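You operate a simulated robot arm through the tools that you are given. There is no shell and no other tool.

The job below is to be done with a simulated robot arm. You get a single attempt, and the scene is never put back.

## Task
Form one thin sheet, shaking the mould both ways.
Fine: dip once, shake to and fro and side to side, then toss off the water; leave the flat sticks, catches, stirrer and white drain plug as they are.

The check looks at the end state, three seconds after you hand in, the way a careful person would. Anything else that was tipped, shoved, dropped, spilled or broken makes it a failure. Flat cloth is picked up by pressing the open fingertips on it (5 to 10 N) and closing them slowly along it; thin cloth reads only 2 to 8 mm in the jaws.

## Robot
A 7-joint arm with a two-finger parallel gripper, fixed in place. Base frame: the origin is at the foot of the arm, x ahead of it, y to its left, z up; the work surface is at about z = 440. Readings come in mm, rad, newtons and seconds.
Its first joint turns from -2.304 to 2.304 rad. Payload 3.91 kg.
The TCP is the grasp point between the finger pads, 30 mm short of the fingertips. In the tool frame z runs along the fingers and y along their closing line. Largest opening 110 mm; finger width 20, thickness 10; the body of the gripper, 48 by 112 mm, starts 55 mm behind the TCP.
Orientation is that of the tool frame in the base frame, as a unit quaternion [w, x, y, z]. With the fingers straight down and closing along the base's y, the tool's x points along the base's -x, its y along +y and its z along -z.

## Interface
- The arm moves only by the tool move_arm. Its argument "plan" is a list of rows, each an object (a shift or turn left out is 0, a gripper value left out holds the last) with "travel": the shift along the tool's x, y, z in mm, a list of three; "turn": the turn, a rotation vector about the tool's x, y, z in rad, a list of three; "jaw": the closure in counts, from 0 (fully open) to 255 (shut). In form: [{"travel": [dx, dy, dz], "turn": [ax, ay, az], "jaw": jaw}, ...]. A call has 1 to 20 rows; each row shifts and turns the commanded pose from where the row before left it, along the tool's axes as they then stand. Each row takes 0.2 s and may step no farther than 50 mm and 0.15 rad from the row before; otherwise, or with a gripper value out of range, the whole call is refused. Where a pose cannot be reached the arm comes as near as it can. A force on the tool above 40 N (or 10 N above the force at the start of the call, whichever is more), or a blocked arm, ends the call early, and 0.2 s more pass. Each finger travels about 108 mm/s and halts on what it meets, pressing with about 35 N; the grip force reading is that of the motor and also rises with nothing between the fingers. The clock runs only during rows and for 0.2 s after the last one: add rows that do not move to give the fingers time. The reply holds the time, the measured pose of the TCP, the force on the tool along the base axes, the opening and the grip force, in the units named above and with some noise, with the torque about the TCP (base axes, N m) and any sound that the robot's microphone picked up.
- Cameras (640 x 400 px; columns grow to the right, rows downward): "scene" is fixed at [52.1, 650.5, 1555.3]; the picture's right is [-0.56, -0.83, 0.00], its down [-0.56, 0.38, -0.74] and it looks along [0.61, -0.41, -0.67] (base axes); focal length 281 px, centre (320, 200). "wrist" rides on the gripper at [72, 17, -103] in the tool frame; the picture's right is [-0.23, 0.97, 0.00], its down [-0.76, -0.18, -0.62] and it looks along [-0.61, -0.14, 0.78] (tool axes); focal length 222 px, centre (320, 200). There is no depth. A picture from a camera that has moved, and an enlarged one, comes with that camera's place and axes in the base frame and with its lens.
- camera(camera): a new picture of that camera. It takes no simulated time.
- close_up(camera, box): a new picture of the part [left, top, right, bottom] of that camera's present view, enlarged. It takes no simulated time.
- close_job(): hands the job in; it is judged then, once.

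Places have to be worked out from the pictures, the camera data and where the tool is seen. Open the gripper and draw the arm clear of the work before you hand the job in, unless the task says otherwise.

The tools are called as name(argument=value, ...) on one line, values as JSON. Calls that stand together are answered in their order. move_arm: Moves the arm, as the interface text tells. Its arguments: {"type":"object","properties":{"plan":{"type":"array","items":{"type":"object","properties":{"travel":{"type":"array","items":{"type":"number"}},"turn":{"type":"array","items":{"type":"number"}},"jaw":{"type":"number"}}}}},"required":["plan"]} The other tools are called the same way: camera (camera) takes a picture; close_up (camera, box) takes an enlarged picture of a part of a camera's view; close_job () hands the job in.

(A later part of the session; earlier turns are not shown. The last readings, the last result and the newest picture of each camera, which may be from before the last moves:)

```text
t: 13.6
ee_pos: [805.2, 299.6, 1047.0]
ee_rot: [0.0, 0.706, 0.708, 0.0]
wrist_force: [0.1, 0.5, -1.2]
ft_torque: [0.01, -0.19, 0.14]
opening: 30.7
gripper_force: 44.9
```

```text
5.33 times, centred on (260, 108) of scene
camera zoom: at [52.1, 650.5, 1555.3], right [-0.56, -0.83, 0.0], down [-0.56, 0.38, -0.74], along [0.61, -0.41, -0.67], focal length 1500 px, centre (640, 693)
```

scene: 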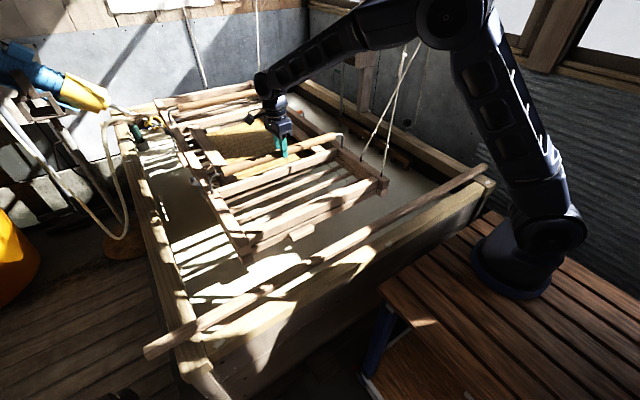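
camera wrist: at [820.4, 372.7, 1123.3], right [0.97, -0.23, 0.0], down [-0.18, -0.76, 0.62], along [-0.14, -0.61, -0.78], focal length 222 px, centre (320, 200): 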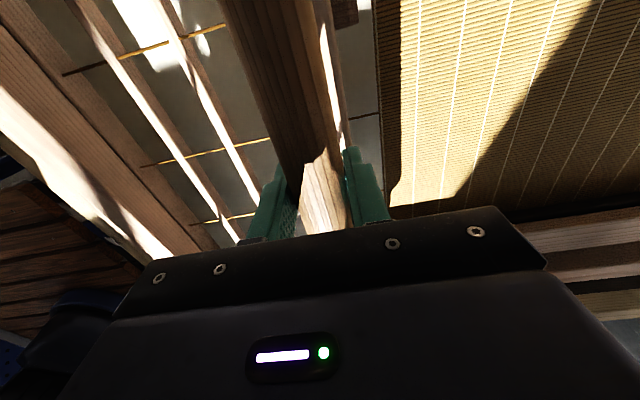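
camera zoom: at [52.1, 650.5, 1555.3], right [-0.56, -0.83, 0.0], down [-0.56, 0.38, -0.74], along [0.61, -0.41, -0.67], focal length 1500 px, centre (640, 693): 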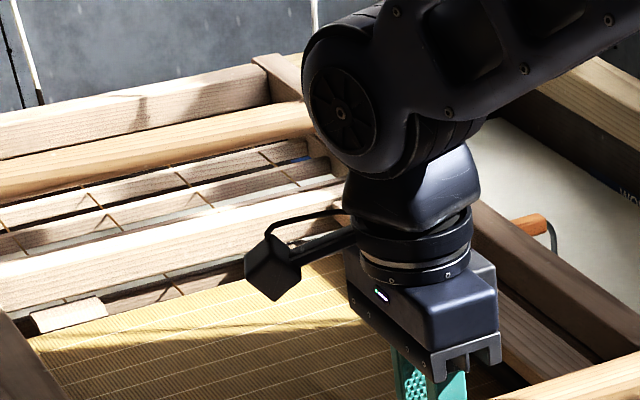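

The TCP is now about 18–20 mm above the handle axis: on pulling up past rest the mould hardly rose and the pads slid. I shouldn't pull it upward. I'll open slightly, re-seat lower with the TCP just below the axis, and re-grip so the downward push is better supported.

move_arm(plan=[{"jaw": 200}, {"jaw": 150}, {"jaw": 140}, {"jaw": 140}, {"jaw": 140}])

close_up(camera="scene", box=[180, 140, 300, 215])

close_up(camera="scene", box=[290, 110, 410, 185])

close_up(camera="scene", box=[110, 70, 230, 145])

close_up(camera="scene", box=[250, 125, 320, 169])

```text
t: 14.8
ee_pos: [805.5, 300.3, 1048.2]
ee_rot: [0.0, 0.707, 0.707, 0.0]
wrist_force: [-0.1, 0.2, -0.4]
ft_torque: [-0.04, 0.01, -0.04]
opening: 49.8
gripper_force: 0.1
```

```text
5.33 times, centred on (240, 178) of scene
camera zoom: at [52.1, 650.5, 1555.3], right [-0.56, -0.83, 0.0], down [-0.56, 0.38, -0.74], along [0.61, -0.41, -0.67], focal length 1500 px, centre (747, 320)
```

zoom: 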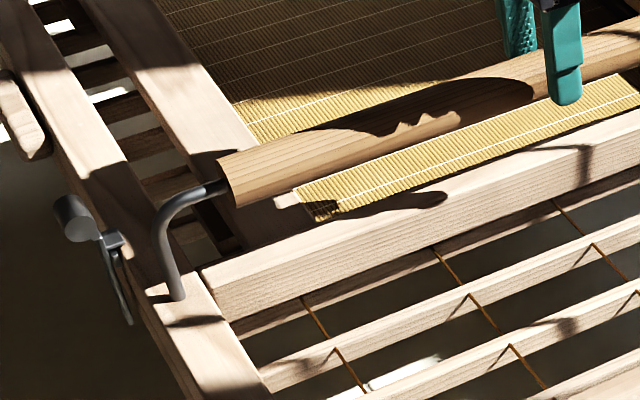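

```text
5.33 times, centred on (350, 148) of scene
camera zoom: at [52.1, 650.5, 1555.3], right [-0.56, -0.83, 0.0], down [-0.56, 0.38, -0.74], along [0.61, -0.41, -0.67], focal length 1500 px, centre (160, 480)
```

zoom: 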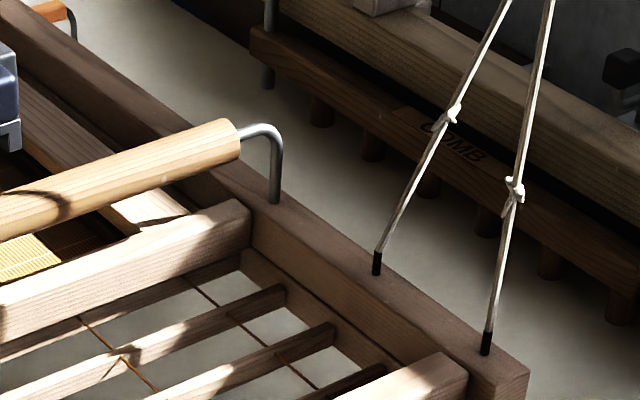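

```text
5.33 times, centred on (170, 108) of scene
camera zoom: at [52.1, 650.5, 1555.3], right [-0.56, -0.83, 0.0], down [-0.56, 0.38, -0.74], along [0.61, -0.41, -0.67], focal length 1500 px, centre (1120, 693)
```

zoom: 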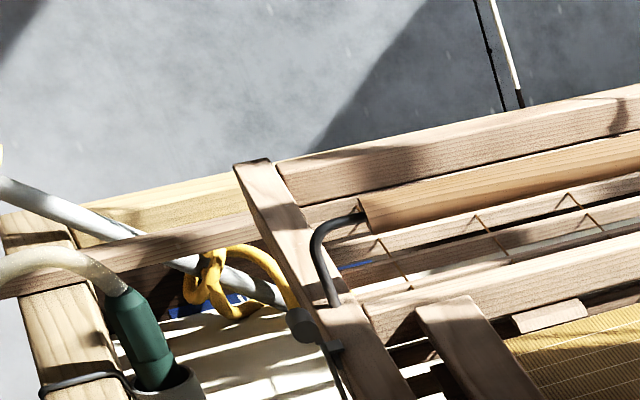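

```text
9.09 times, centred on (285, 147) of scene
camera zoom: at [52.1, 650.5, 1555.3], right [-0.56, -0.83, 0.0], down [-0.56, 0.38, -0.74], along [0.61, -0.41, -0.67], focal length 2558 px, centre (638, 682)
```

zoom: 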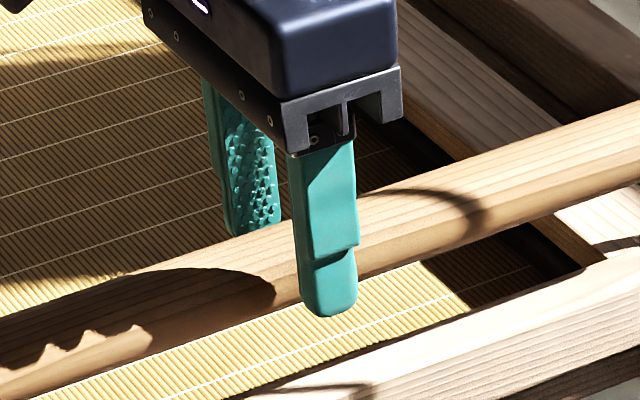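

After opening, the mould settled back to its rest position. I'll lower the straddling fingers to TCP z≈1005, with the tips about 10 mm above the cross-beam, and grip again.

move_arm(plan=[{"travel": [0, -1, 10]}, {"travel": [0, 0, 10]}, {"travel": [0, 0, 10]}, {"travel": [0, 0, 8]}, {"travel": [0, 0, 5]}, {"travel": [0, 0, 0]}, {"jaw": 190}, {"jaw": 255}, {"jaw": 255}, {"jaw": 255}, {"jaw": 255}])

close_up(camera="scene", box=[250, 125, 320, 169])

close_up(camera="wrist", box=[220, 110, 440, 248])

```text
t: 17.2
ee_pos: [803.0, 298.2, 1003.1]
ee_rot: [0.0, 0.707, 0.707, 0.0]
wrist_force: [0.1, 0.9, -2.2]
ft_torque: [-0.03, 0.08, -0.06]
opening: 30.6
gripper_force: 44.7
```

```text
9.09 times, centred on (285, 147) of scene
camera zoom: at [52.1, 650.5, 1555.3], right [-0.56, -0.83, 0.0], down [-0.56, 0.38, -0.74], along [0.61, -0.41, -0.67], focal length 2558 px, centre (638, 682)
```

zoom: 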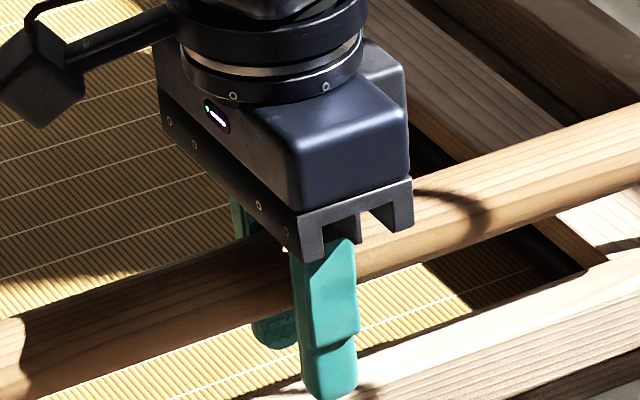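

```text
2.90 times, centred on (330, 179) of wrist
camera zoom: at [819.9, 372.6, 1106.8], right [0.97, -0.23, 0.0], down [-0.18, -0.76, 0.62], along [-0.14, -0.61, -0.78], focal length 644 px, centre (291, 261)
```

zoom: 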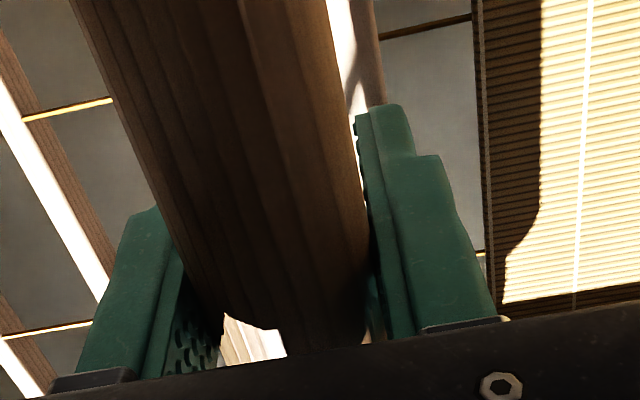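

Re-gripped with the handle above the pad centre. I'll lower 50 mm, still well clear of the water, and check the force and whether the handle stays put in the pads.

move_arm(plan=[{"travel": [0, 0, 5]}, {"travel": [0, 0, 10]}, {"travel": [0, 0, 10]}, {"travel": [0, 0, 10]}, {"travel": [0, 0, 10]}, {"travel": [0, 0, 5]}, {"travel": [0, 0, 0]}])

close_up(camera="scene", box=[250, 135, 320, 179])

close_up(camera="wrist", box=[220, 110, 440, 248])

close_up(camera="scene", box=[180, 140, 300, 215])

close_up(camera="scene", box=[290, 110, 410, 185])

close_up(camera="scene", box=[110, 70, 230, 145])

```text
t: 18.8
ee_pos: [803.3, 300.2, 953.9]
ee_rot: [0.0, 0.707, 0.707, 0.0]
wrist_force: [0.5, 0.1, 5.3]
ft_torque: [-0.06, 0.14, -0.03]
opening: 30.8
gripper_force: 45.2
```

```text
9.09 times, centred on (285, 157) of scene
camera zoom: at [52.1, 650.5, 1555.3], right [-0.56, -0.83, 0.0], down [-0.56, 0.38, -0.74], along [0.61, -0.41, -0.67], focal length 2558 px, centre (638, 591)
```

zoom: 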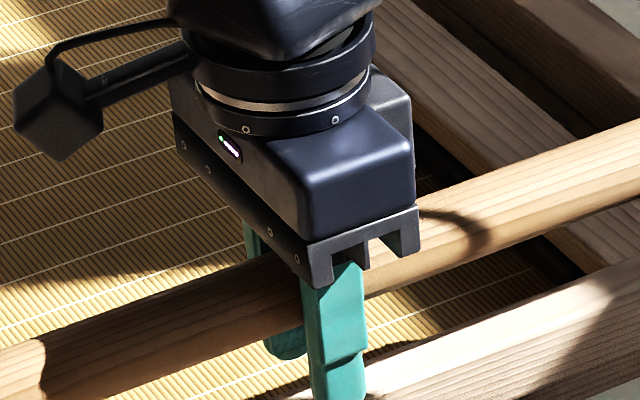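

```text
2.90 times, centred on (330, 179) of wrist
camera zoom: at [820.4, 373.1, 1056.6], right [0.97, -0.23, 0.0], down [-0.18, -0.76, 0.62], along [-0.14, -0.61, -0.78], focal length 644 px, centre (291, 261)
```

zoom: 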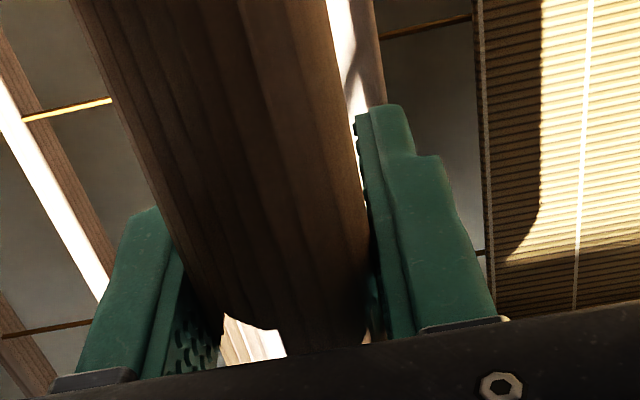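

```text
5.33 times, centred on (240, 178) of scene
camera zoom: at [52.1, 650.5, 1555.3], right [-0.56, -0.83, 0.0], down [-0.56, 0.38, -0.74], along [0.61, -0.41, -0.67], focal length 1500 px, centre (747, 320)
```

zoom: 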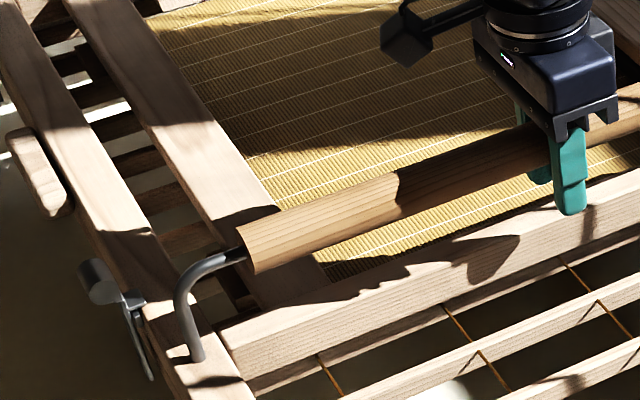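

```text
5.33 times, centred on (350, 148) of scene
camera zoom: at [52.1, 650.5, 1555.3], right [-0.56, -0.83, 0.0], down [-0.56, 0.38, -0.74], along [0.61, -0.41, -0.67], focal length 1500 px, centre (160, 480)
```

zoom: 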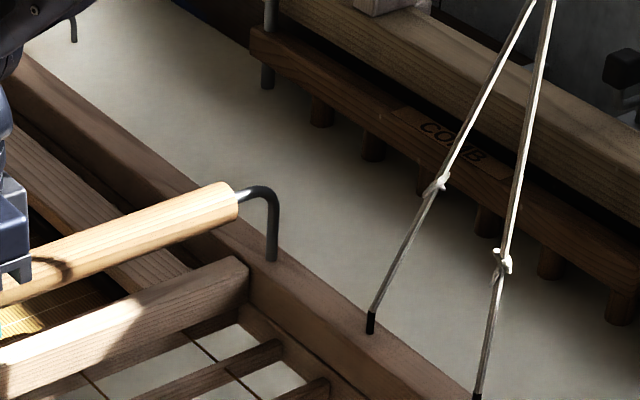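

```text
5.33 times, centred on (170, 108) of scene
camera zoom: at [52.1, 650.5, 1555.3], right [-0.56, -0.83, 0.0], down [-0.56, 0.38, -0.74], along [0.61, -0.41, -0.67], focal length 1500 px, centre (1120, 693)
```

zoom: 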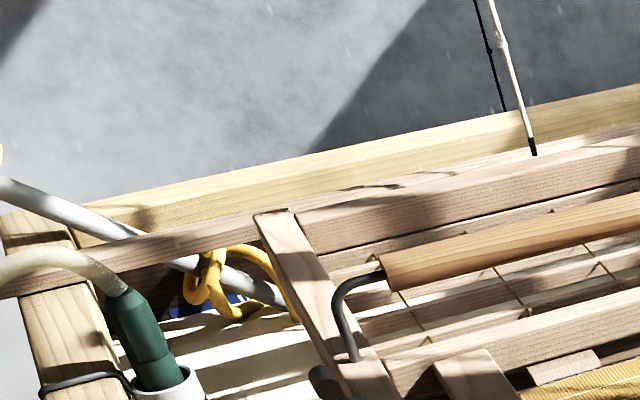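

There is no slip when lowering (the wrist view is identical), the mould stays level and the stiffness is about 0.15 N/mm. Before dipping I need to know whether the stirrer shaft near the far +y corner lies under the mould.

close_up(camera="scene", box=[120, 100, 190, 144])

close_up(camera="scene", box=[160, 95, 230, 139])

close_up(camera="scene", box=[225, 75, 315, 131])

close_up(camera="scene", box=[160, 180, 280, 255])

```text
9.09 times, centred on (155, 122) of scene
camera zoom: at [52.1, 650.5, 1555.3], right [-0.56, -0.83, 0.0], down [-0.56, 0.38, -0.74], along [0.61, -0.41, -0.67], focal length 2558 px, centre (1820, 909)
```

zoom: 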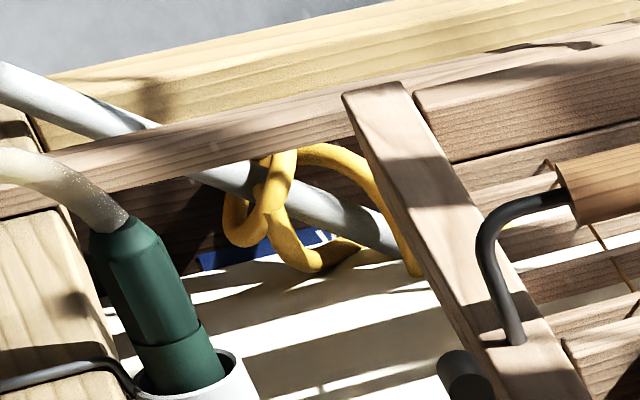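

```text
9.09 times, centred on (195, 117) of scene
camera zoom: at [52.1, 650.5, 1555.3], right [-0.56, -0.83, 0.0], down [-0.56, 0.38, -0.74], along [0.61, -0.41, -0.67], focal length 2558 px, centre (1456, 954)
```

zoom: 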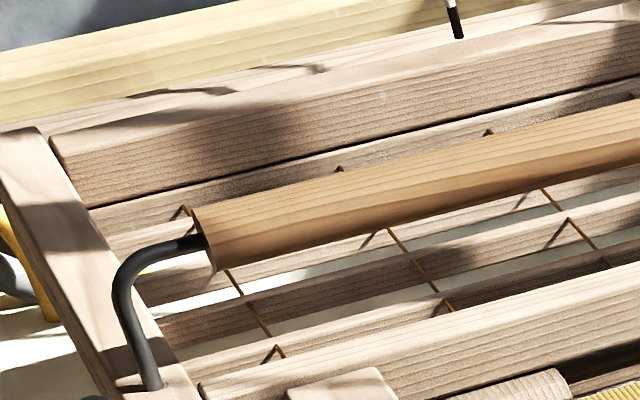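

```text
7.11 times, centred on (270, 103) of scene
camera zoom: at [52.1, 650.5, 1555.3], right [-0.56, -0.83, 0.0], down [-0.56, 0.38, -0.74], along [0.61, -0.41, -0.67], focal length 2001 px, centre (676, 890)
```

zoom: 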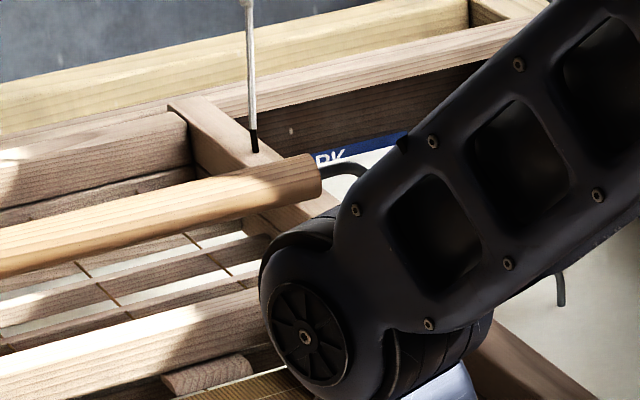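

```text
5.33 times, centred on (220, 218) of scene
camera zoom: at [52.1, 650.5, 1555.3], right [-0.56, -0.83, 0.0], down [-0.56, 0.38, -0.74], along [0.61, -0.41, -0.67], focal length 1500 px, centre (853, 107)
```

zoom: 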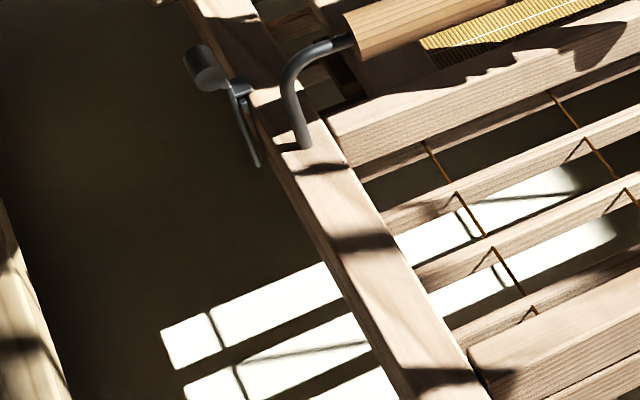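

The white stirrer shaft disappears behind the mould's far +y corner and could run under it, so I must know before dipping. I'll let the mould rise to rest, release it and lift clear so I can look under the mould from the +y side.

move_arm(plan=[{"travel": [0, 0, -5]}, {"travel": [0, 0, -10]}, {"travel": [0, 0, -10]}, {"travel": [0, 0, -10]}, {"travel": [0, 0, -10]}, {"travel": [0, 0, -5]}, {"travel": [0, 0, 0]}, {"jaw": 180}, {"jaw": 120}, {"jaw": 120}, {"travel": [0, 0, -10]}, {"travel": [0, 0, -20]}, {"travel": [0, 0, -30]}, {"travel": [0, 0, -40]}, {"travel": [0, 0, -40]}, {"travel": [0, 0, -40]}, {"travel": [0, 0, -30]}, {"travel": [0, 0, 0]}])

camera(camera="scene")

```text
t: 22.6
ee_pos: [803.2, 296.9, 1212.8]
ee_rot: [0.0, 0.707, 0.707, 0.0]
wrist_force: [-0.1, -0.4, 0.5]
ft_torque: [0.01, -0.04, 0.01]
opening: 57.9
gripper_force: 0.0
```

```text
taken
```

scene: 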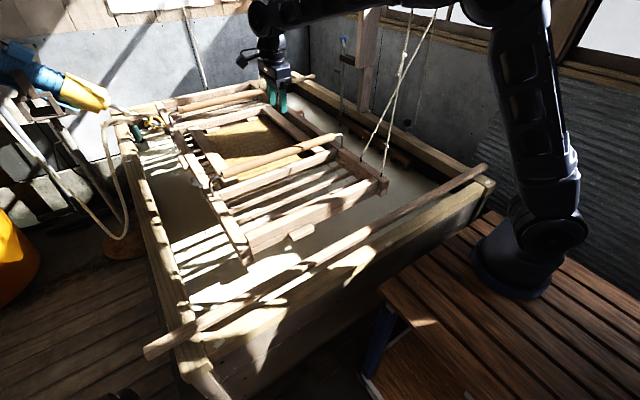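

The mould is back at rest and undisturbed. I'll move the free hand at height to the +y side and yaw so the wrist camera looks along +x.

move_arm(plan=[{"travel": [25, -10, 0]}, {"travel": [39, -16, 0]}, {"travel": [41, -17, 0]}, {"travel": [41, -17, 0]}, {"travel": [41, -17, 0]}, {"travel": [41, -17, 0]}, {"travel": [41, -17, 0]}, {"travel": [41, -17, 0]}, {"travel": [41, -17, 0]}, {"travel": [25, -10, 0]}, {"turn": [0, 0, -0.13]}, {"turn": [0, 0, -0.13]}, {"turn": [0, 0, -0.13]}, {"turn": [0, 0, -0.13]}, {"turn": [0, 0, -0.13]}, {"turn": [0, 0, -0.13]}, {"turn": [0, 0, -0.13]}, {"turn": [0, 0, -0.13]}, {"turn": [0, 0, -0.13]}, {"turn": [0, 0, 0]}])

camera(camera="wrist")

camera(camera="scene")

```text
t: 26.8
ee_pos: [648.6, 676.4, 1215.2]
ee_rot: [0.0, 0.198, 0.98, -0.001]
wrist_force: [0.9, -0.5, -0.3]
ft_torque: [0.03, 0.01, 0.0]
opening: 58.3
gripper_force: 0.1
```

```text
taken
camera wrist: at [587.5, 720.7, 1317.6], right [0.59, 0.81, 0.0], down [0.63, -0.46, 0.62], along [0.5, -0.37, -0.78], focal length 222 px, centre (320, 200)
```

wrist: 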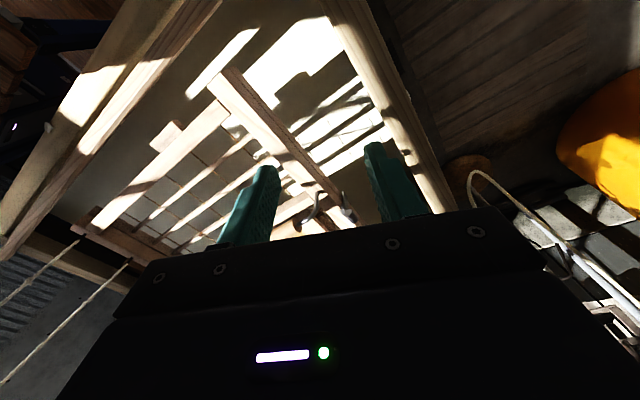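

```text
taken
```

scene: 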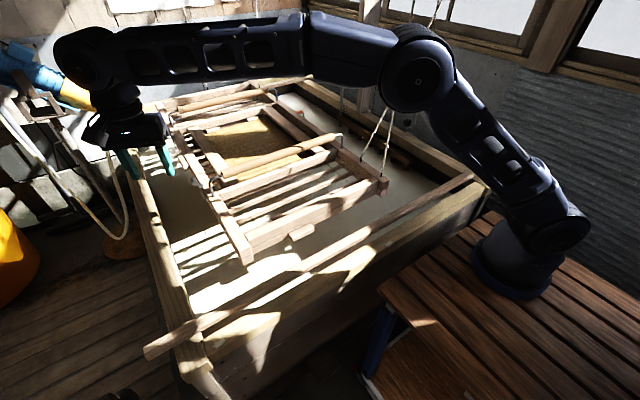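

The view is good. I'll yaw a little more toward +x, lower, and tilt the hand forward so the camera can look under the mould toward the far +y corner.

move_arm(plan=[{"turn": [0, 0, -0.15]}, {"turn": [0, 0, -0.15]}, {"turn": [0, 0, -0.15]}, {"travel": [0, 0, 20]}, {"travel": [0, 0, 35]}, {"travel": [0, 0, 40]}, {"travel": [0, 0, 40]}, {"travel": [0, 0, 30]}, {"turn": [0, -0.1, 0]}, {"turn": [0, -0.14, 0]}, {"turn": [0, -0.14, 0]}, {"turn": [0, -0.14, 0]}, {"turn": [0, -0.14, 0]}, {"turn": [0, -0.14, 0]}, {"turn": [0, -0.14, 0]}, {"turn": [0, -0.1, 0]}, {"turn": [0, 0, 0]}])

camera(camera="wrist")

camera(camera="scene")

```text
t: 30.4
ee_pos: [647.2, 675.9, 1049.3]
ee_rot: [0.497, -0.022, 0.868, 0.013]
wrist_force: [-0.3, 0.0, 0.0]
ft_torque: [-0.04, -0.01, 0.02]
opening: 58.3
gripper_force: 0.0
```

```text
taken
camera wrist: at [520.8, 687.7, 1038.6], right [0.07, 0.98, 0.2], down [-0.14, -0.19, 0.97], along [0.99, -0.09, 0.13], focal length 222 px, centre (320, 200)
```

wrist: 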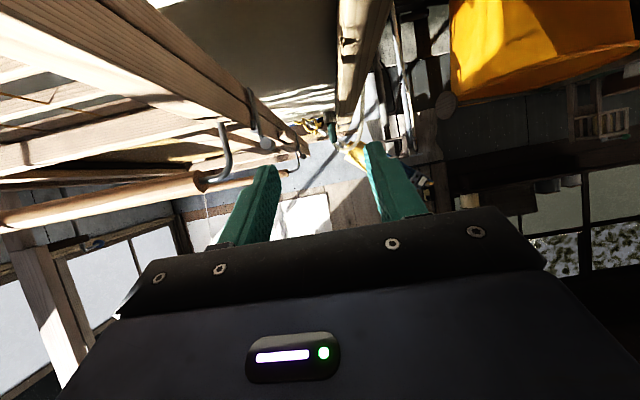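

```text
taken
```

scene: 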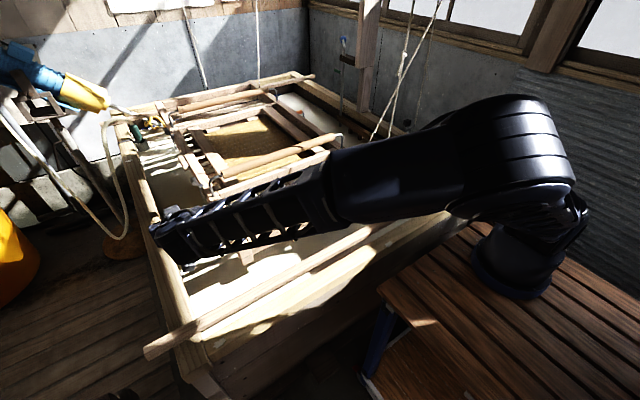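

The camera now looks along the mould from the +y side (image upside-down). I'll zoom on the far corner where the shaft enters the vat and on the area under the mould.

close_up(camera="wrist", box=[260, 90, 360, 152])

close_up(camera="wrist", box=[200, 60, 340, 148])

close_up(camera="wrist", box=[120, 0, 360, 150])

close_up(camera="wrist", box=[0, 0, 240, 150])

```text
6.40 times, centred on (310, 121) of wrist
camera zoom: at [520.8, 687.7, 1038.6], right [0.07, 0.98, 0.2], down [-0.14, -0.19, 0.97], along [0.99, -0.09, 0.13], focal length 1422 px, centre (384, 706)
```

zoom: 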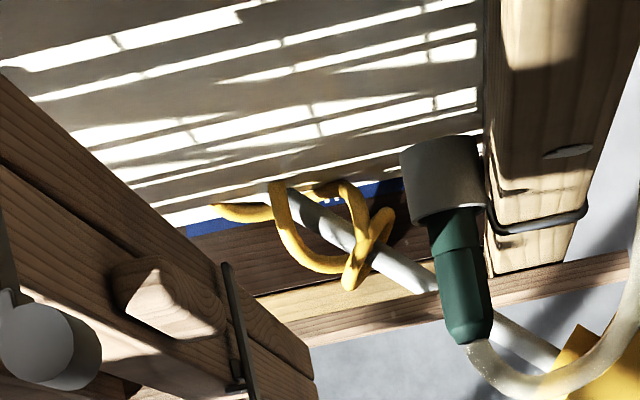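

```text
4.55 times, centred on (270, 104) of wrist
camera zoom: at [520.8, 687.7, 1038.6], right [0.07, 0.98, 0.2], down [-0.14, -0.19, 0.97], along [0.99, -0.09, 0.13], focal length 1010 px, centre (547, 636)
```

zoom: 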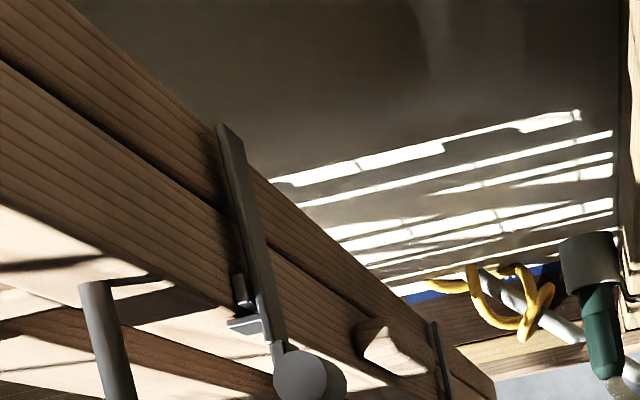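

```text
2.67 times, centred on (240, 75) of wrist
camera zoom: at [520.8, 687.7, 1038.6], right [0.07, 0.98, 0.2], down [-0.14, -0.19, 0.97], along [0.99, -0.09, 0.13], focal length 592 px, centre (533, 533)
```

zoom: 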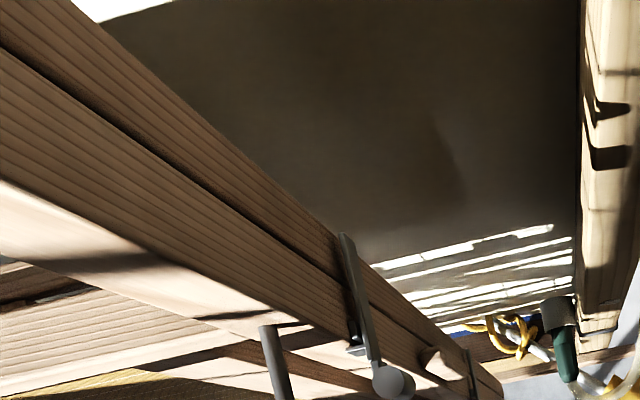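

```text
2.67 times, centred on (120, 75) of wrist
camera zoom: at [520.8, 687.7, 1038.6], right [0.07, 0.98, 0.2], down [-0.14, -0.19, 0.97], along [0.99, -0.09, 0.13], focal length 592 px, centre (853, 533)
```

zoom: 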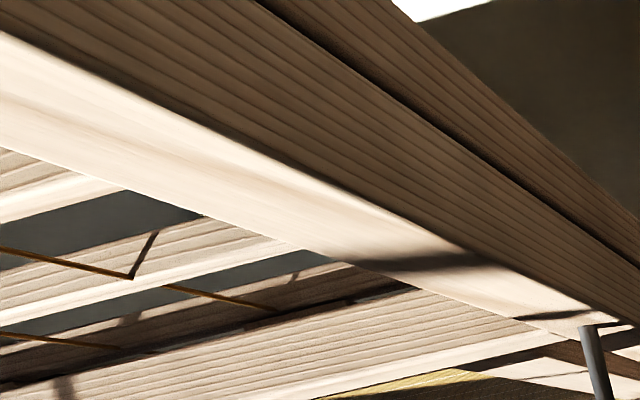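

From here the shaft enters the water close to the far wall at x≈1800, beyond the mould's far end at about 1705, so a straight dip won't touch it. The waterline is at z≈745, and the mould spans about z 890–960 with its screen near 919. I'll bring the hand upright, raise it and yaw back.

move_arm(plan=[{"turn": [0, 0.1, 0]}, {"turn": [0, 0.14, 0]}, {"turn": [0, 0.14, 0]}, {"turn": [0, 0.14, 0]}, {"turn": [0, 0.14, 0]}, {"turn": [0, 0.14, 0]}, {"turn": [0, 0.14, 0]}, {"turn": [0, 0.1, 0]}, {"travel": [0, 0, -30]}, {"travel": [0, 0, -40]}, {"travel": [0, 0, -40]}, {"travel": [0, 0, -40]}, {"turn": [0, 0, 0.14]}, {"turn": [0, 0, 0.14]}, {"turn": [0, 0, 0.14]}, {"turn": [0, 0, 0.14]}, {"turn": [0, 0, 0.14]}, {"turn": [0, 0, 0.14]}, {"turn": [0, 0, 0.14]}, {"turn": [0, 0, 0.14]}])

camera(camera="scene")

```text
t: 34.6
ee_pos: [647.5, 676.0, 1199.6]
ee_rot: [0.0, 0.511, 0.86, 0.0]
wrist_force: [0.3, -0.8, 0.2]
ft_torque: [0.01, -0.04, 0.0]
opening: 58.1
gripper_force: 0.1
```

```text
taken
```

scene: 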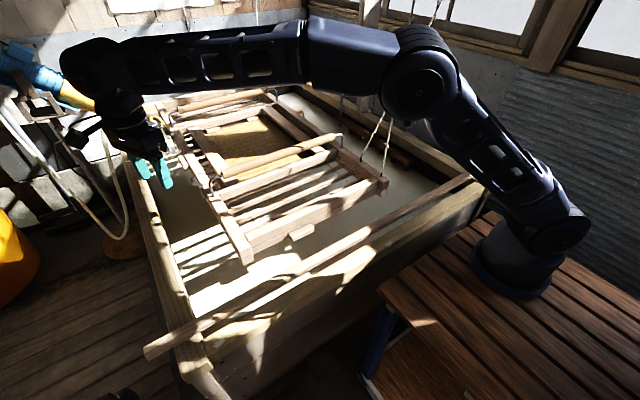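

Mould and surroundings are unchanged. I'll finish the yaw and move over the handle at y≈420, a bit toward +y where there is more leverage to tilt it, clear of the flat stick at y≈460–505.

move_arm(plan=[{"turn": [0, 0, 0.125]}, {"turn": [0, 0, 0.125]}, {"turn": [0, 0, 0.125]}, {"turn": [0, 0, 0.125]}, {"travel": [-26, 16, 0]}, {"travel": [-36, 22, 0]}, {"travel": [-36, 22, 0]}, {"travel": [-36, 22, 0]}, {"travel": [-36, 22, 0]}, {"travel": [-36, 22, 0]}, {"travel": [-36, 20, 0]}, {"travel": [-14, 10, 0]}, {"travel": [0, 0, 0]}])

camera(camera="wrist")

close_up(camera="scene", box=[180, 60, 340, 160])

```text
t: 37.4
ee_pos: [806.5, 418.2, 1199.0]
ee_rot: [0.0, 0.706, 0.708, 0.0]
wrist_force: [-0.6, 0.3, 1.5]
ft_torque: [0.01, -0.02, 0.01]
opening: 58.6
gripper_force: 0.1
```

```text
taken
camera wrist: at [822.7, 491.4, 1301.5], right [0.97, -0.23, 0.0], down [-0.18, -0.76, 0.62], along [-0.14, -0.61, -0.78], focal length 222 px, centre (320, 200)
```

wrist: 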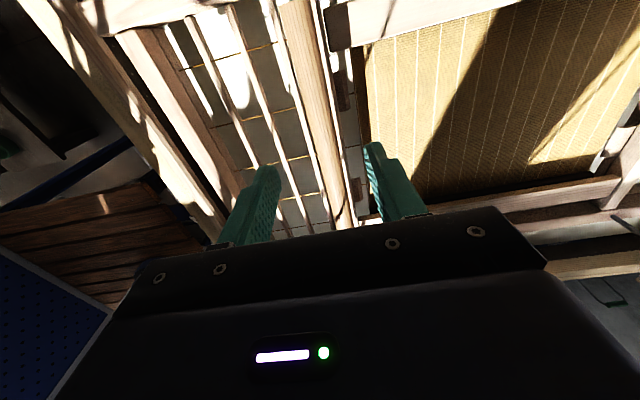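

```text
4.00 times, centred on (260, 110) of scene
camera zoom: at [52.1, 650.5, 1555.3], right [-0.56, -0.83, 0.0], down [-0.56, 0.38, -0.74], along [0.61, -0.41, -0.67], focal length 1125 px, centre (560, 560)
```

zoom: 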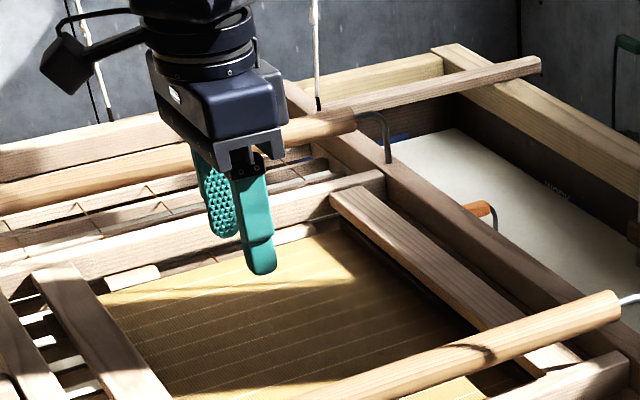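

The flat stick lies at y≈450–490, clear of the fingers at y 410–430. I'll descend to straddle the handle at z≈1006 and close.

move_arm(plan=[{"travel": [0, -1, 20]}, {"travel": [0, -1, 35]}, {"travel": [0, -1, 40]}, {"travel": [0, 0, 35]}, {"travel": [0, 0, 25]}, {"travel": [0, 0, 18]}, {"travel": [0, 0, 12]}, {"travel": [0, 0, 8]}, {"travel": [0, 0, 0]}, {"jaw": 180}, {"jaw": 255}, {"jaw": 255}, {"jaw": 255}, {"jaw": 255}])

close_up(camera="scene", box=[220, 125, 290, 169])

close_up(camera="wrist", box=[220, 110, 440, 248])

```text
t: 40.4
ee_pos: [801.6, 420.8, 1005.6]
ee_rot: [0.0, 0.707, 0.707, -0.001]
wrist_force: [-0.1, -0.6, -1.5]
ft_torque: [0.12, -0.02, -0.05]
opening: 30.5
gripper_force: 44.4
```

```text
9.09 times, centred on (255, 147) of scene
camera zoom: at [52.1, 650.5, 1555.3], right [-0.56, -0.83, 0.0], down [-0.56, 0.38, -0.74], along [0.61, -0.41, -0.67], focal length 2558 px, centre (911, 682)
```

zoom: 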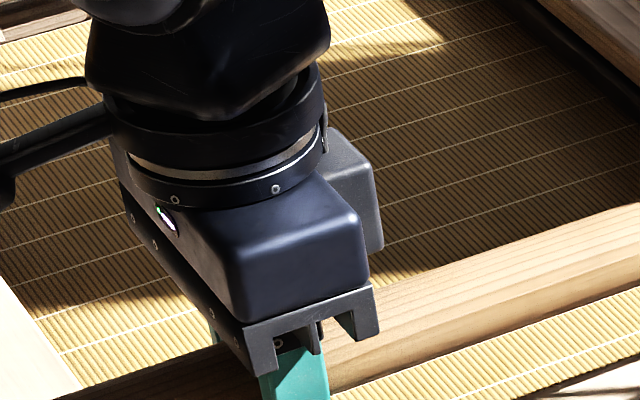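

```text
2.90 times, centred on (330, 179) of wrist
camera zoom: at [817.4, 494.0, 1108.3], right [0.97, -0.23, 0.0], down [-0.18, -0.76, 0.62], along [-0.14, -0.61, -0.78], focal length 644 px, centre (291, 261)
```

zoom: 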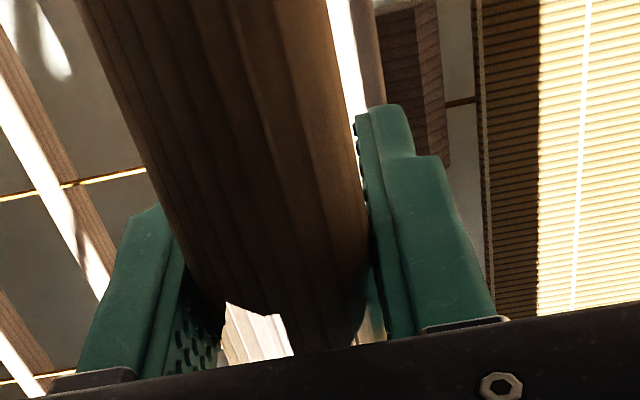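

Gripped at y≈420. I'll lift by a small 15 mm to see whether the +y side rises, how much force that takes, and whether the pads hold.

move_arm(plan=[{"travel": [0, 0, -3]}, {"travel": [0, 0, -4]}, {"travel": [0, 0, -4]}, {"travel": [0, 0, -4]}, {"travel": [0, 0, 0]}])

close_up(camera="wrist", box=[220, 110, 440, 248])

close_up(camera="scene", box=[180, 140, 300, 215])

close_up(camera="scene", box=[290, 110, 410, 185])

close_up(camera="scene", box=[110, 70, 230, 145])

```text
t: 41.6
ee_pos: [802.1, 421.8, 1020.3]
ee_rot: [0.0, 0.707, 0.707, -0.001]
wrist_force: [0.0, -1.1, -15.7]
ft_torque: [1.19, 0.06, -0.03]
opening: 30.8
gripper_force: 44.8
```

```text
2.90 times, centred on (330, 179) of wrist
camera zoom: at [818.0, 495.1, 1123.8], right [0.97, -0.23, 0.0], down [-0.18, -0.76, 0.62], along [-0.14, -0.61, -0.78], focal length 644 px, centre (291, 261)
```

zoom: 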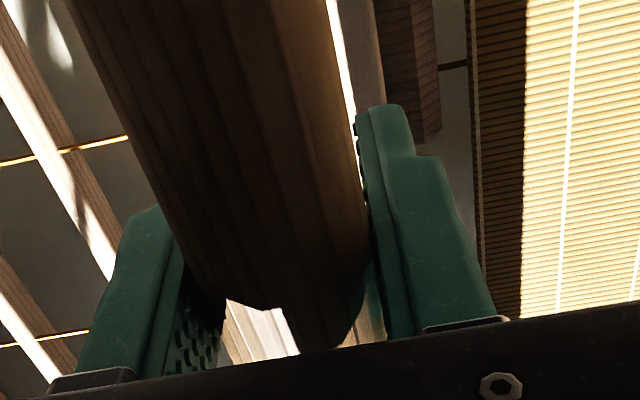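

```text
5.33 times, centred on (240, 178) of scene
camera zoom: at [52.1, 650.5, 1555.3], right [-0.56, -0.83, 0.0], down [-0.56, 0.38, -0.74], along [0.61, -0.41, -0.67], focal length 1500 px, centre (747, 320)
```

zoom: 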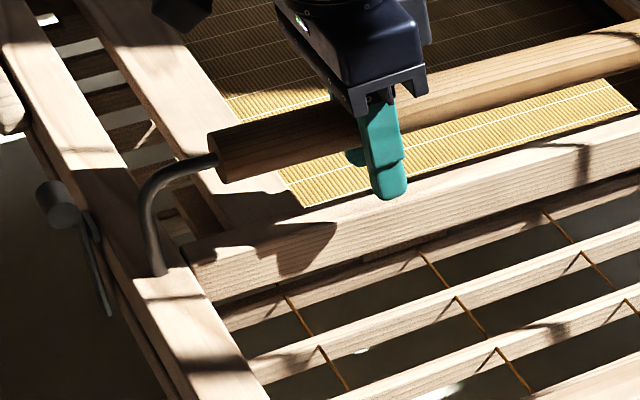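

```text
5.33 times, centred on (350, 148) of scene
camera zoom: at [52.1, 650.5, 1555.3], right [-0.56, -0.83, 0.0], down [-0.56, 0.38, -0.74], along [0.61, -0.41, -0.67], focal length 1500 px, centre (160, 480)
```

zoom: 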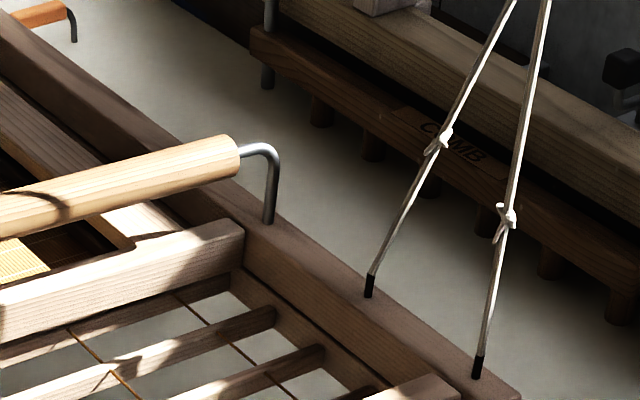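

```text
5.33 times, centred on (170, 108) of scene
camera zoom: at [52.1, 650.5, 1555.3], right [-0.56, -0.83, 0.0], down [-0.56, 0.38, -0.74], along [0.61, -0.41, -0.67], focal length 1500 px, centre (1120, 693)
```

zoom: 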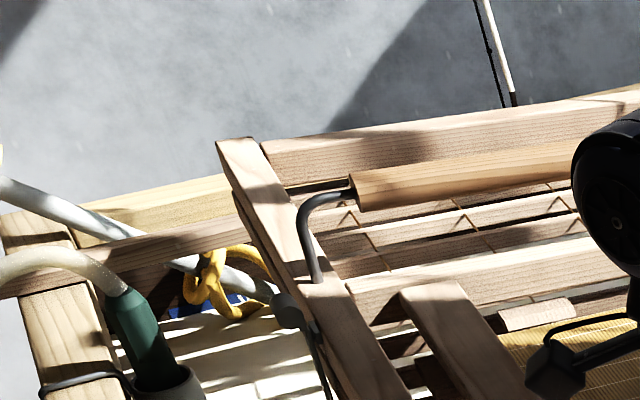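

Lifting at y=420 rolls the mould about its long axis: the +y side rises about 16 mm and the −y side drops about 12 mm, for 15.7 N. So it has an upper stop plus a sprung roll, and lifting the +y handle end is how to tilt it to toss the water. I'll set it back, open slightly and slide to y≈488 for better leverage.

move_arm(plan=[{"travel": [0, 0, 4]}, {"travel": [0, 0, 6]}, {"travel": [0, 0, 5]}, {"travel": [0, 0, 0]}, {"jaw": 180}, {"jaw": 130}, {"jaw": 130}, {"travel": [0, 0, -8]}, {"travel": [0, 1, -4]}, {"travel": [20, 0, 0]}, {"travel": [30, 0, 0]}, {"travel": [18, 0, 0]}, {"travel": [0, 0, 0]}])

camera(camera="wrist")

close_up(camera="scene", box=[180, 130, 300, 205])

```text
t: 44.4
ee_pos: [803.0, 487.8, 1016.2]
ee_rot: [0.0, 0.707, 0.708, 0.0]
wrist_force: [-0.6, -0.7, -0.2]
ft_torque: [-0.01, 0.0, 0.03]
opening: 54.0
gripper_force: 0.0
```

```text
taken
camera wrist: at [818.4, 560.2, 1118.9], right [0.97, -0.23, 0.0], down [-0.18, -0.76, 0.62], along [-0.14, -0.61, -0.78], focal length 222 px, centre (320, 200)
```

wrist: 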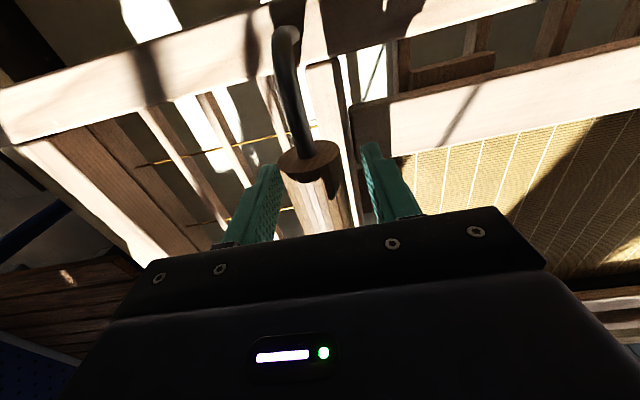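

```text
5.33 times, centred on (240, 168) of scene
camera zoom: at [52.1, 650.5, 1555.3], right [-0.56, -0.83, 0.0], down [-0.56, 0.38, -0.74], along [0.61, -0.41, -0.67], focal length 1500 px, centre (747, 373)
```

zoom: 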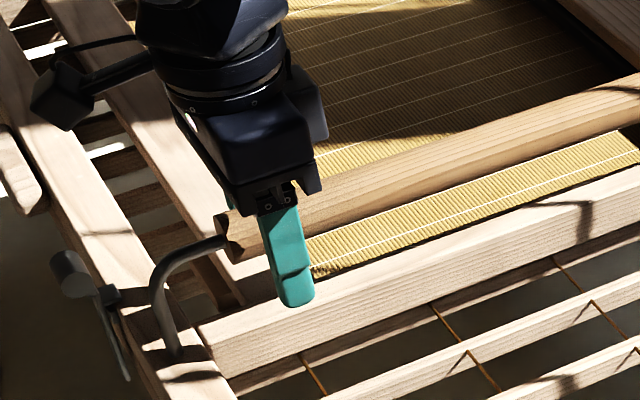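

The fingers straddle the handle near its +y end, above the flat stick and not touching anything. I'll grip and lift 30 mm in small steps to measure tilt, force and slip.

move_arm(plan=[{"jaw": 180}, {"jaw": 255}, {"jaw": 255}, {"jaw": 255}, {"jaw": 255}, {"travel": [0, 0, -4]}, {"travel": [0, 0, -6]}, {"travel": [0, 0, -6]}, {"travel": [0, 0, -6]}, {"travel": [0, 0, -6]}, {"travel": [0, 0, -2]}, {"travel": [0, 0, 0]}])

close_up(camera="scene", box=[180, 130, 300, 205])

close_up(camera="scene", box=[290, 110, 410, 185])

camera(camera="scene")

close_up(camera="wrist", box=[220, 110, 440, 248])

```text
t: 47.0
ee_pos: [803.8, 486.9, 1048.2]
ee_rot: [-0.001, 0.706, 0.708, 0.0]
wrist_force: [0.2, -1.1, -13.5]
ft_torque: [1.27, 0.05, -0.06]
opening: 30.5
gripper_force: 44.6
```

```text
5.33 times, centred on (240, 168) of scene
camera zoom: at [52.1, 650.5, 1555.3], right [-0.56, -0.83, 0.0], down [-0.56, 0.38, -0.74], along [0.61, -0.41, -0.67], focal length 1500 px, centre (747, 373)
```

zoom: 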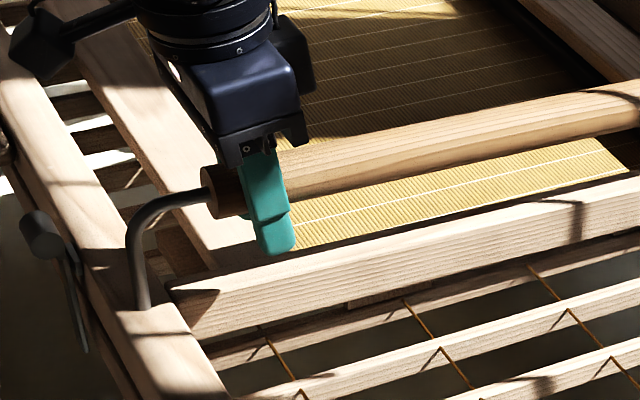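

```text
5.33 times, centred on (350, 148) of scene
camera zoom: at [52.1, 650.5, 1555.3], right [-0.56, -0.83, 0.0], down [-0.56, 0.38, -0.74], along [0.61, -0.41, -0.67], focal length 1500 px, centre (160, 480)
```

zoom: 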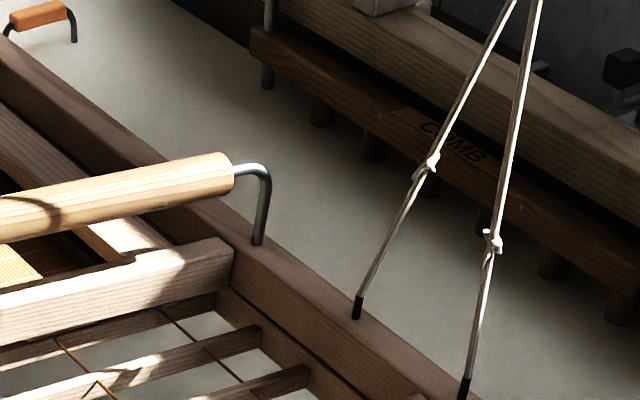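

```text
taken
```

scene: 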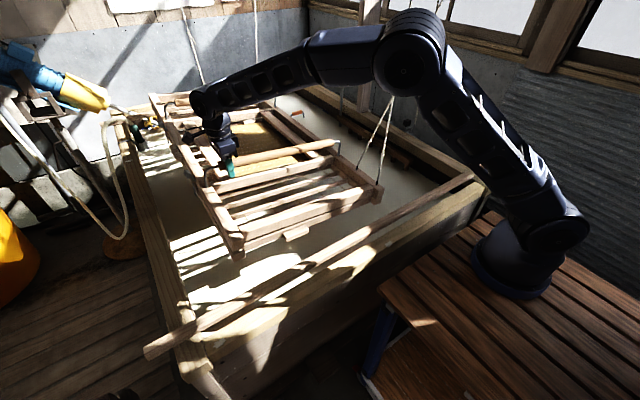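

```text
2.90 times, centred on (330, 179) of wrist
camera zoom: at [819.5, 560.8, 1150.0], right [0.97, -0.23, 0.0], down [-0.18, -0.76, 0.62], along [-0.14, -0.61, -0.78], focal length 644 px, centre (291, 261)
```

zoom: 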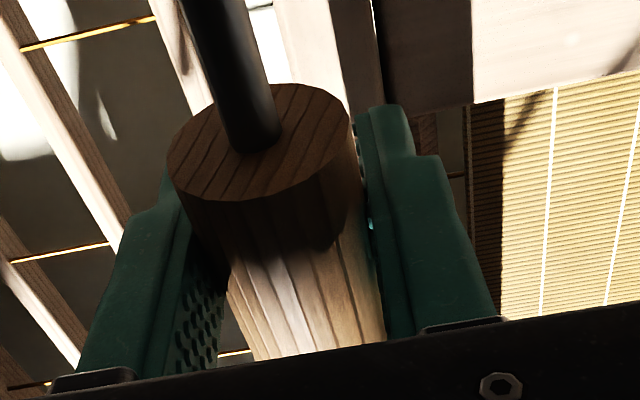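

A 30 mm lift at the +y end tilts the mould about 7.5° for only 13.5 N with no slip, so the toss is workable here. I'll set it back level, open, and slide along the handle to its centre for the level dip and shake.

move_arm(plan=[{"travel": [0, 0, 5]}, {"travel": [0, 0, 8]}, {"travel": [0, 0, 8]}, {"travel": [0, 0, 8]}, {"travel": [0, 0, 3]}, {"travel": [0, 0, 0]}, {"jaw": 180}, {"jaw": 130}, {"jaw": 130}, {"travel": [-20, 0, 0]}, {"travel": [-40, 0, 0]}, {"travel": [-45, 0, 0]}, {"travel": [-45, 0, 0]}, {"travel": [-30, 0, 0]}, {"travel": [-8, 0, 0]}, {"travel": [0, 0, 3]}, {"travel": [0, 0, 0]}])

camera(camera="scene")

camera(camera="wrist")

close_up(camera="scene", box=[120, 60, 400, 235])

```text
t: 50.6
ee_pos: [801.4, 300.6, 1012.8]
ee_rot: [0.0, 0.706, 0.708, 0.0]
wrist_force: [-0.6, 0.5, -0.8]
ft_torque: [0.0, 0.0, 0.02]
opening: 53.8
gripper_force: 0.0
```

```text
taken
```

scene: 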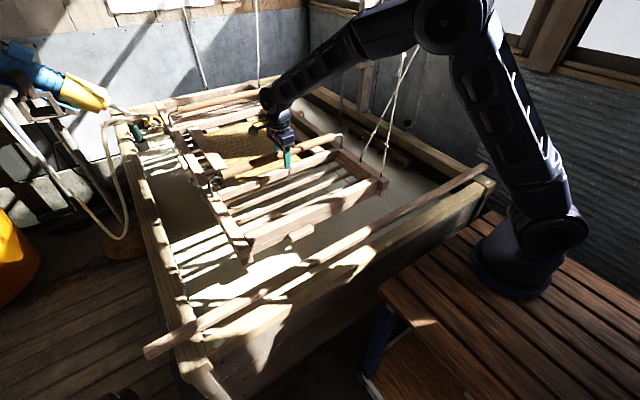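

```text
taken
camera wrist: at [818.6, 373.4, 1115.9], right [0.97, -0.23, 0.0], down [-0.18, -0.76, 0.62], along [-0.14, -0.61, -0.78], focal length 222 px, centre (320, 200)
```

wrist: 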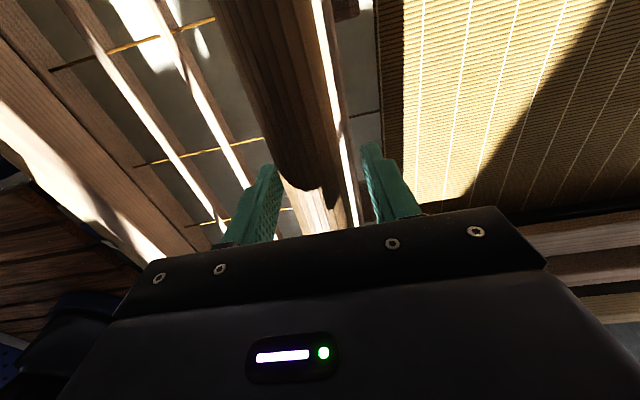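

```text
2.29 times, centred on (260, 148) of scene
camera zoom: at [52.1, 650.5, 1555.3], right [-0.56, -0.83, 0.0], down [-0.56, 0.38, -0.74], along [0.61, -0.41, -0.67], focal length 643 px, centre (457, 320)
```

zoom: 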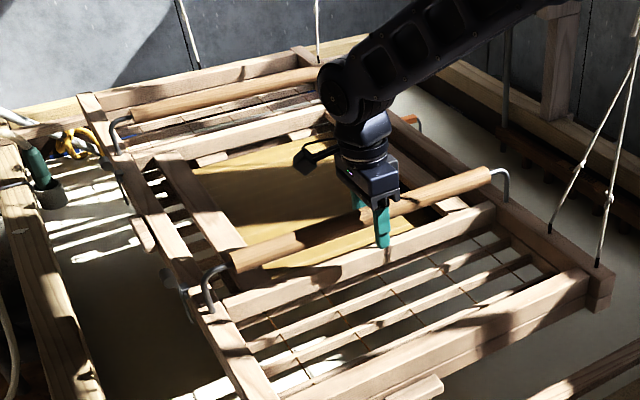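

The mould is level with all its parts in place. I'll grip at the centre and feel the horizontal stiffness with one slow 20 mm offset toward −x, the side with more room.

move_arm(plan=[{"travel": [0, 0, 5]}, {"travel": [0, 0, 0], "jaw": 180}, {"jaw": 255}, {"jaw": 255}, {"jaw": 255}, {"jaw": 255}, {"travel": [0, -5, 0]}, {"travel": [0, -8, 0]}, {"travel": [0, -7, 0]}, {"travel": [0, 0, 0]}])

camera(camera="scene")

close_up(camera="scene", box=[110, 70, 230, 145])

```text
t: 52.8
ee_pos: [783.7, 301.0, 1007.9]
ee_rot: [-0.001, 0.706, 0.708, 0.001]
wrist_force: [1.8, 0.5, 5.2]
ft_torque: [0.04, -0.08, -0.12]
opening: 30.7
gripper_force: 45.1
```

```text
taken
```

scene: 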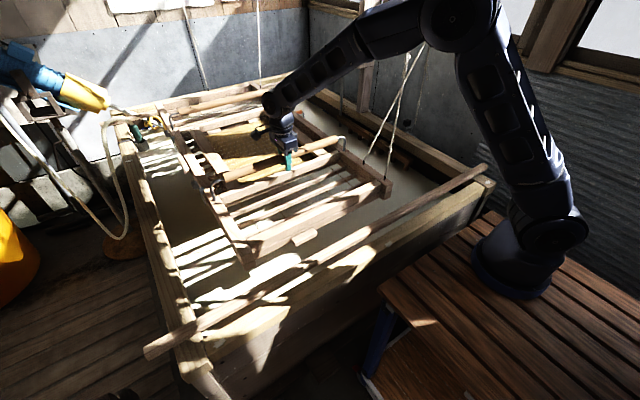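

```text
5.33 times, centred on (170, 108) of scene
camera zoom: at [52.1, 650.5, 1555.3], right [-0.56, -0.83, 0.0], down [-0.56, 0.38, -0.74], along [0.61, -0.41, -0.67], focal length 1500 px, centre (1120, 693)
```

zoom: 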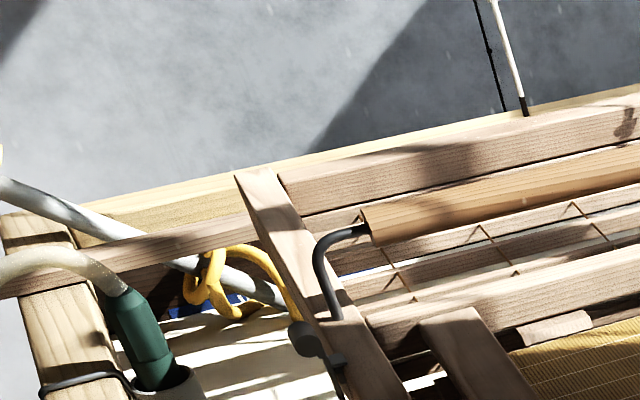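

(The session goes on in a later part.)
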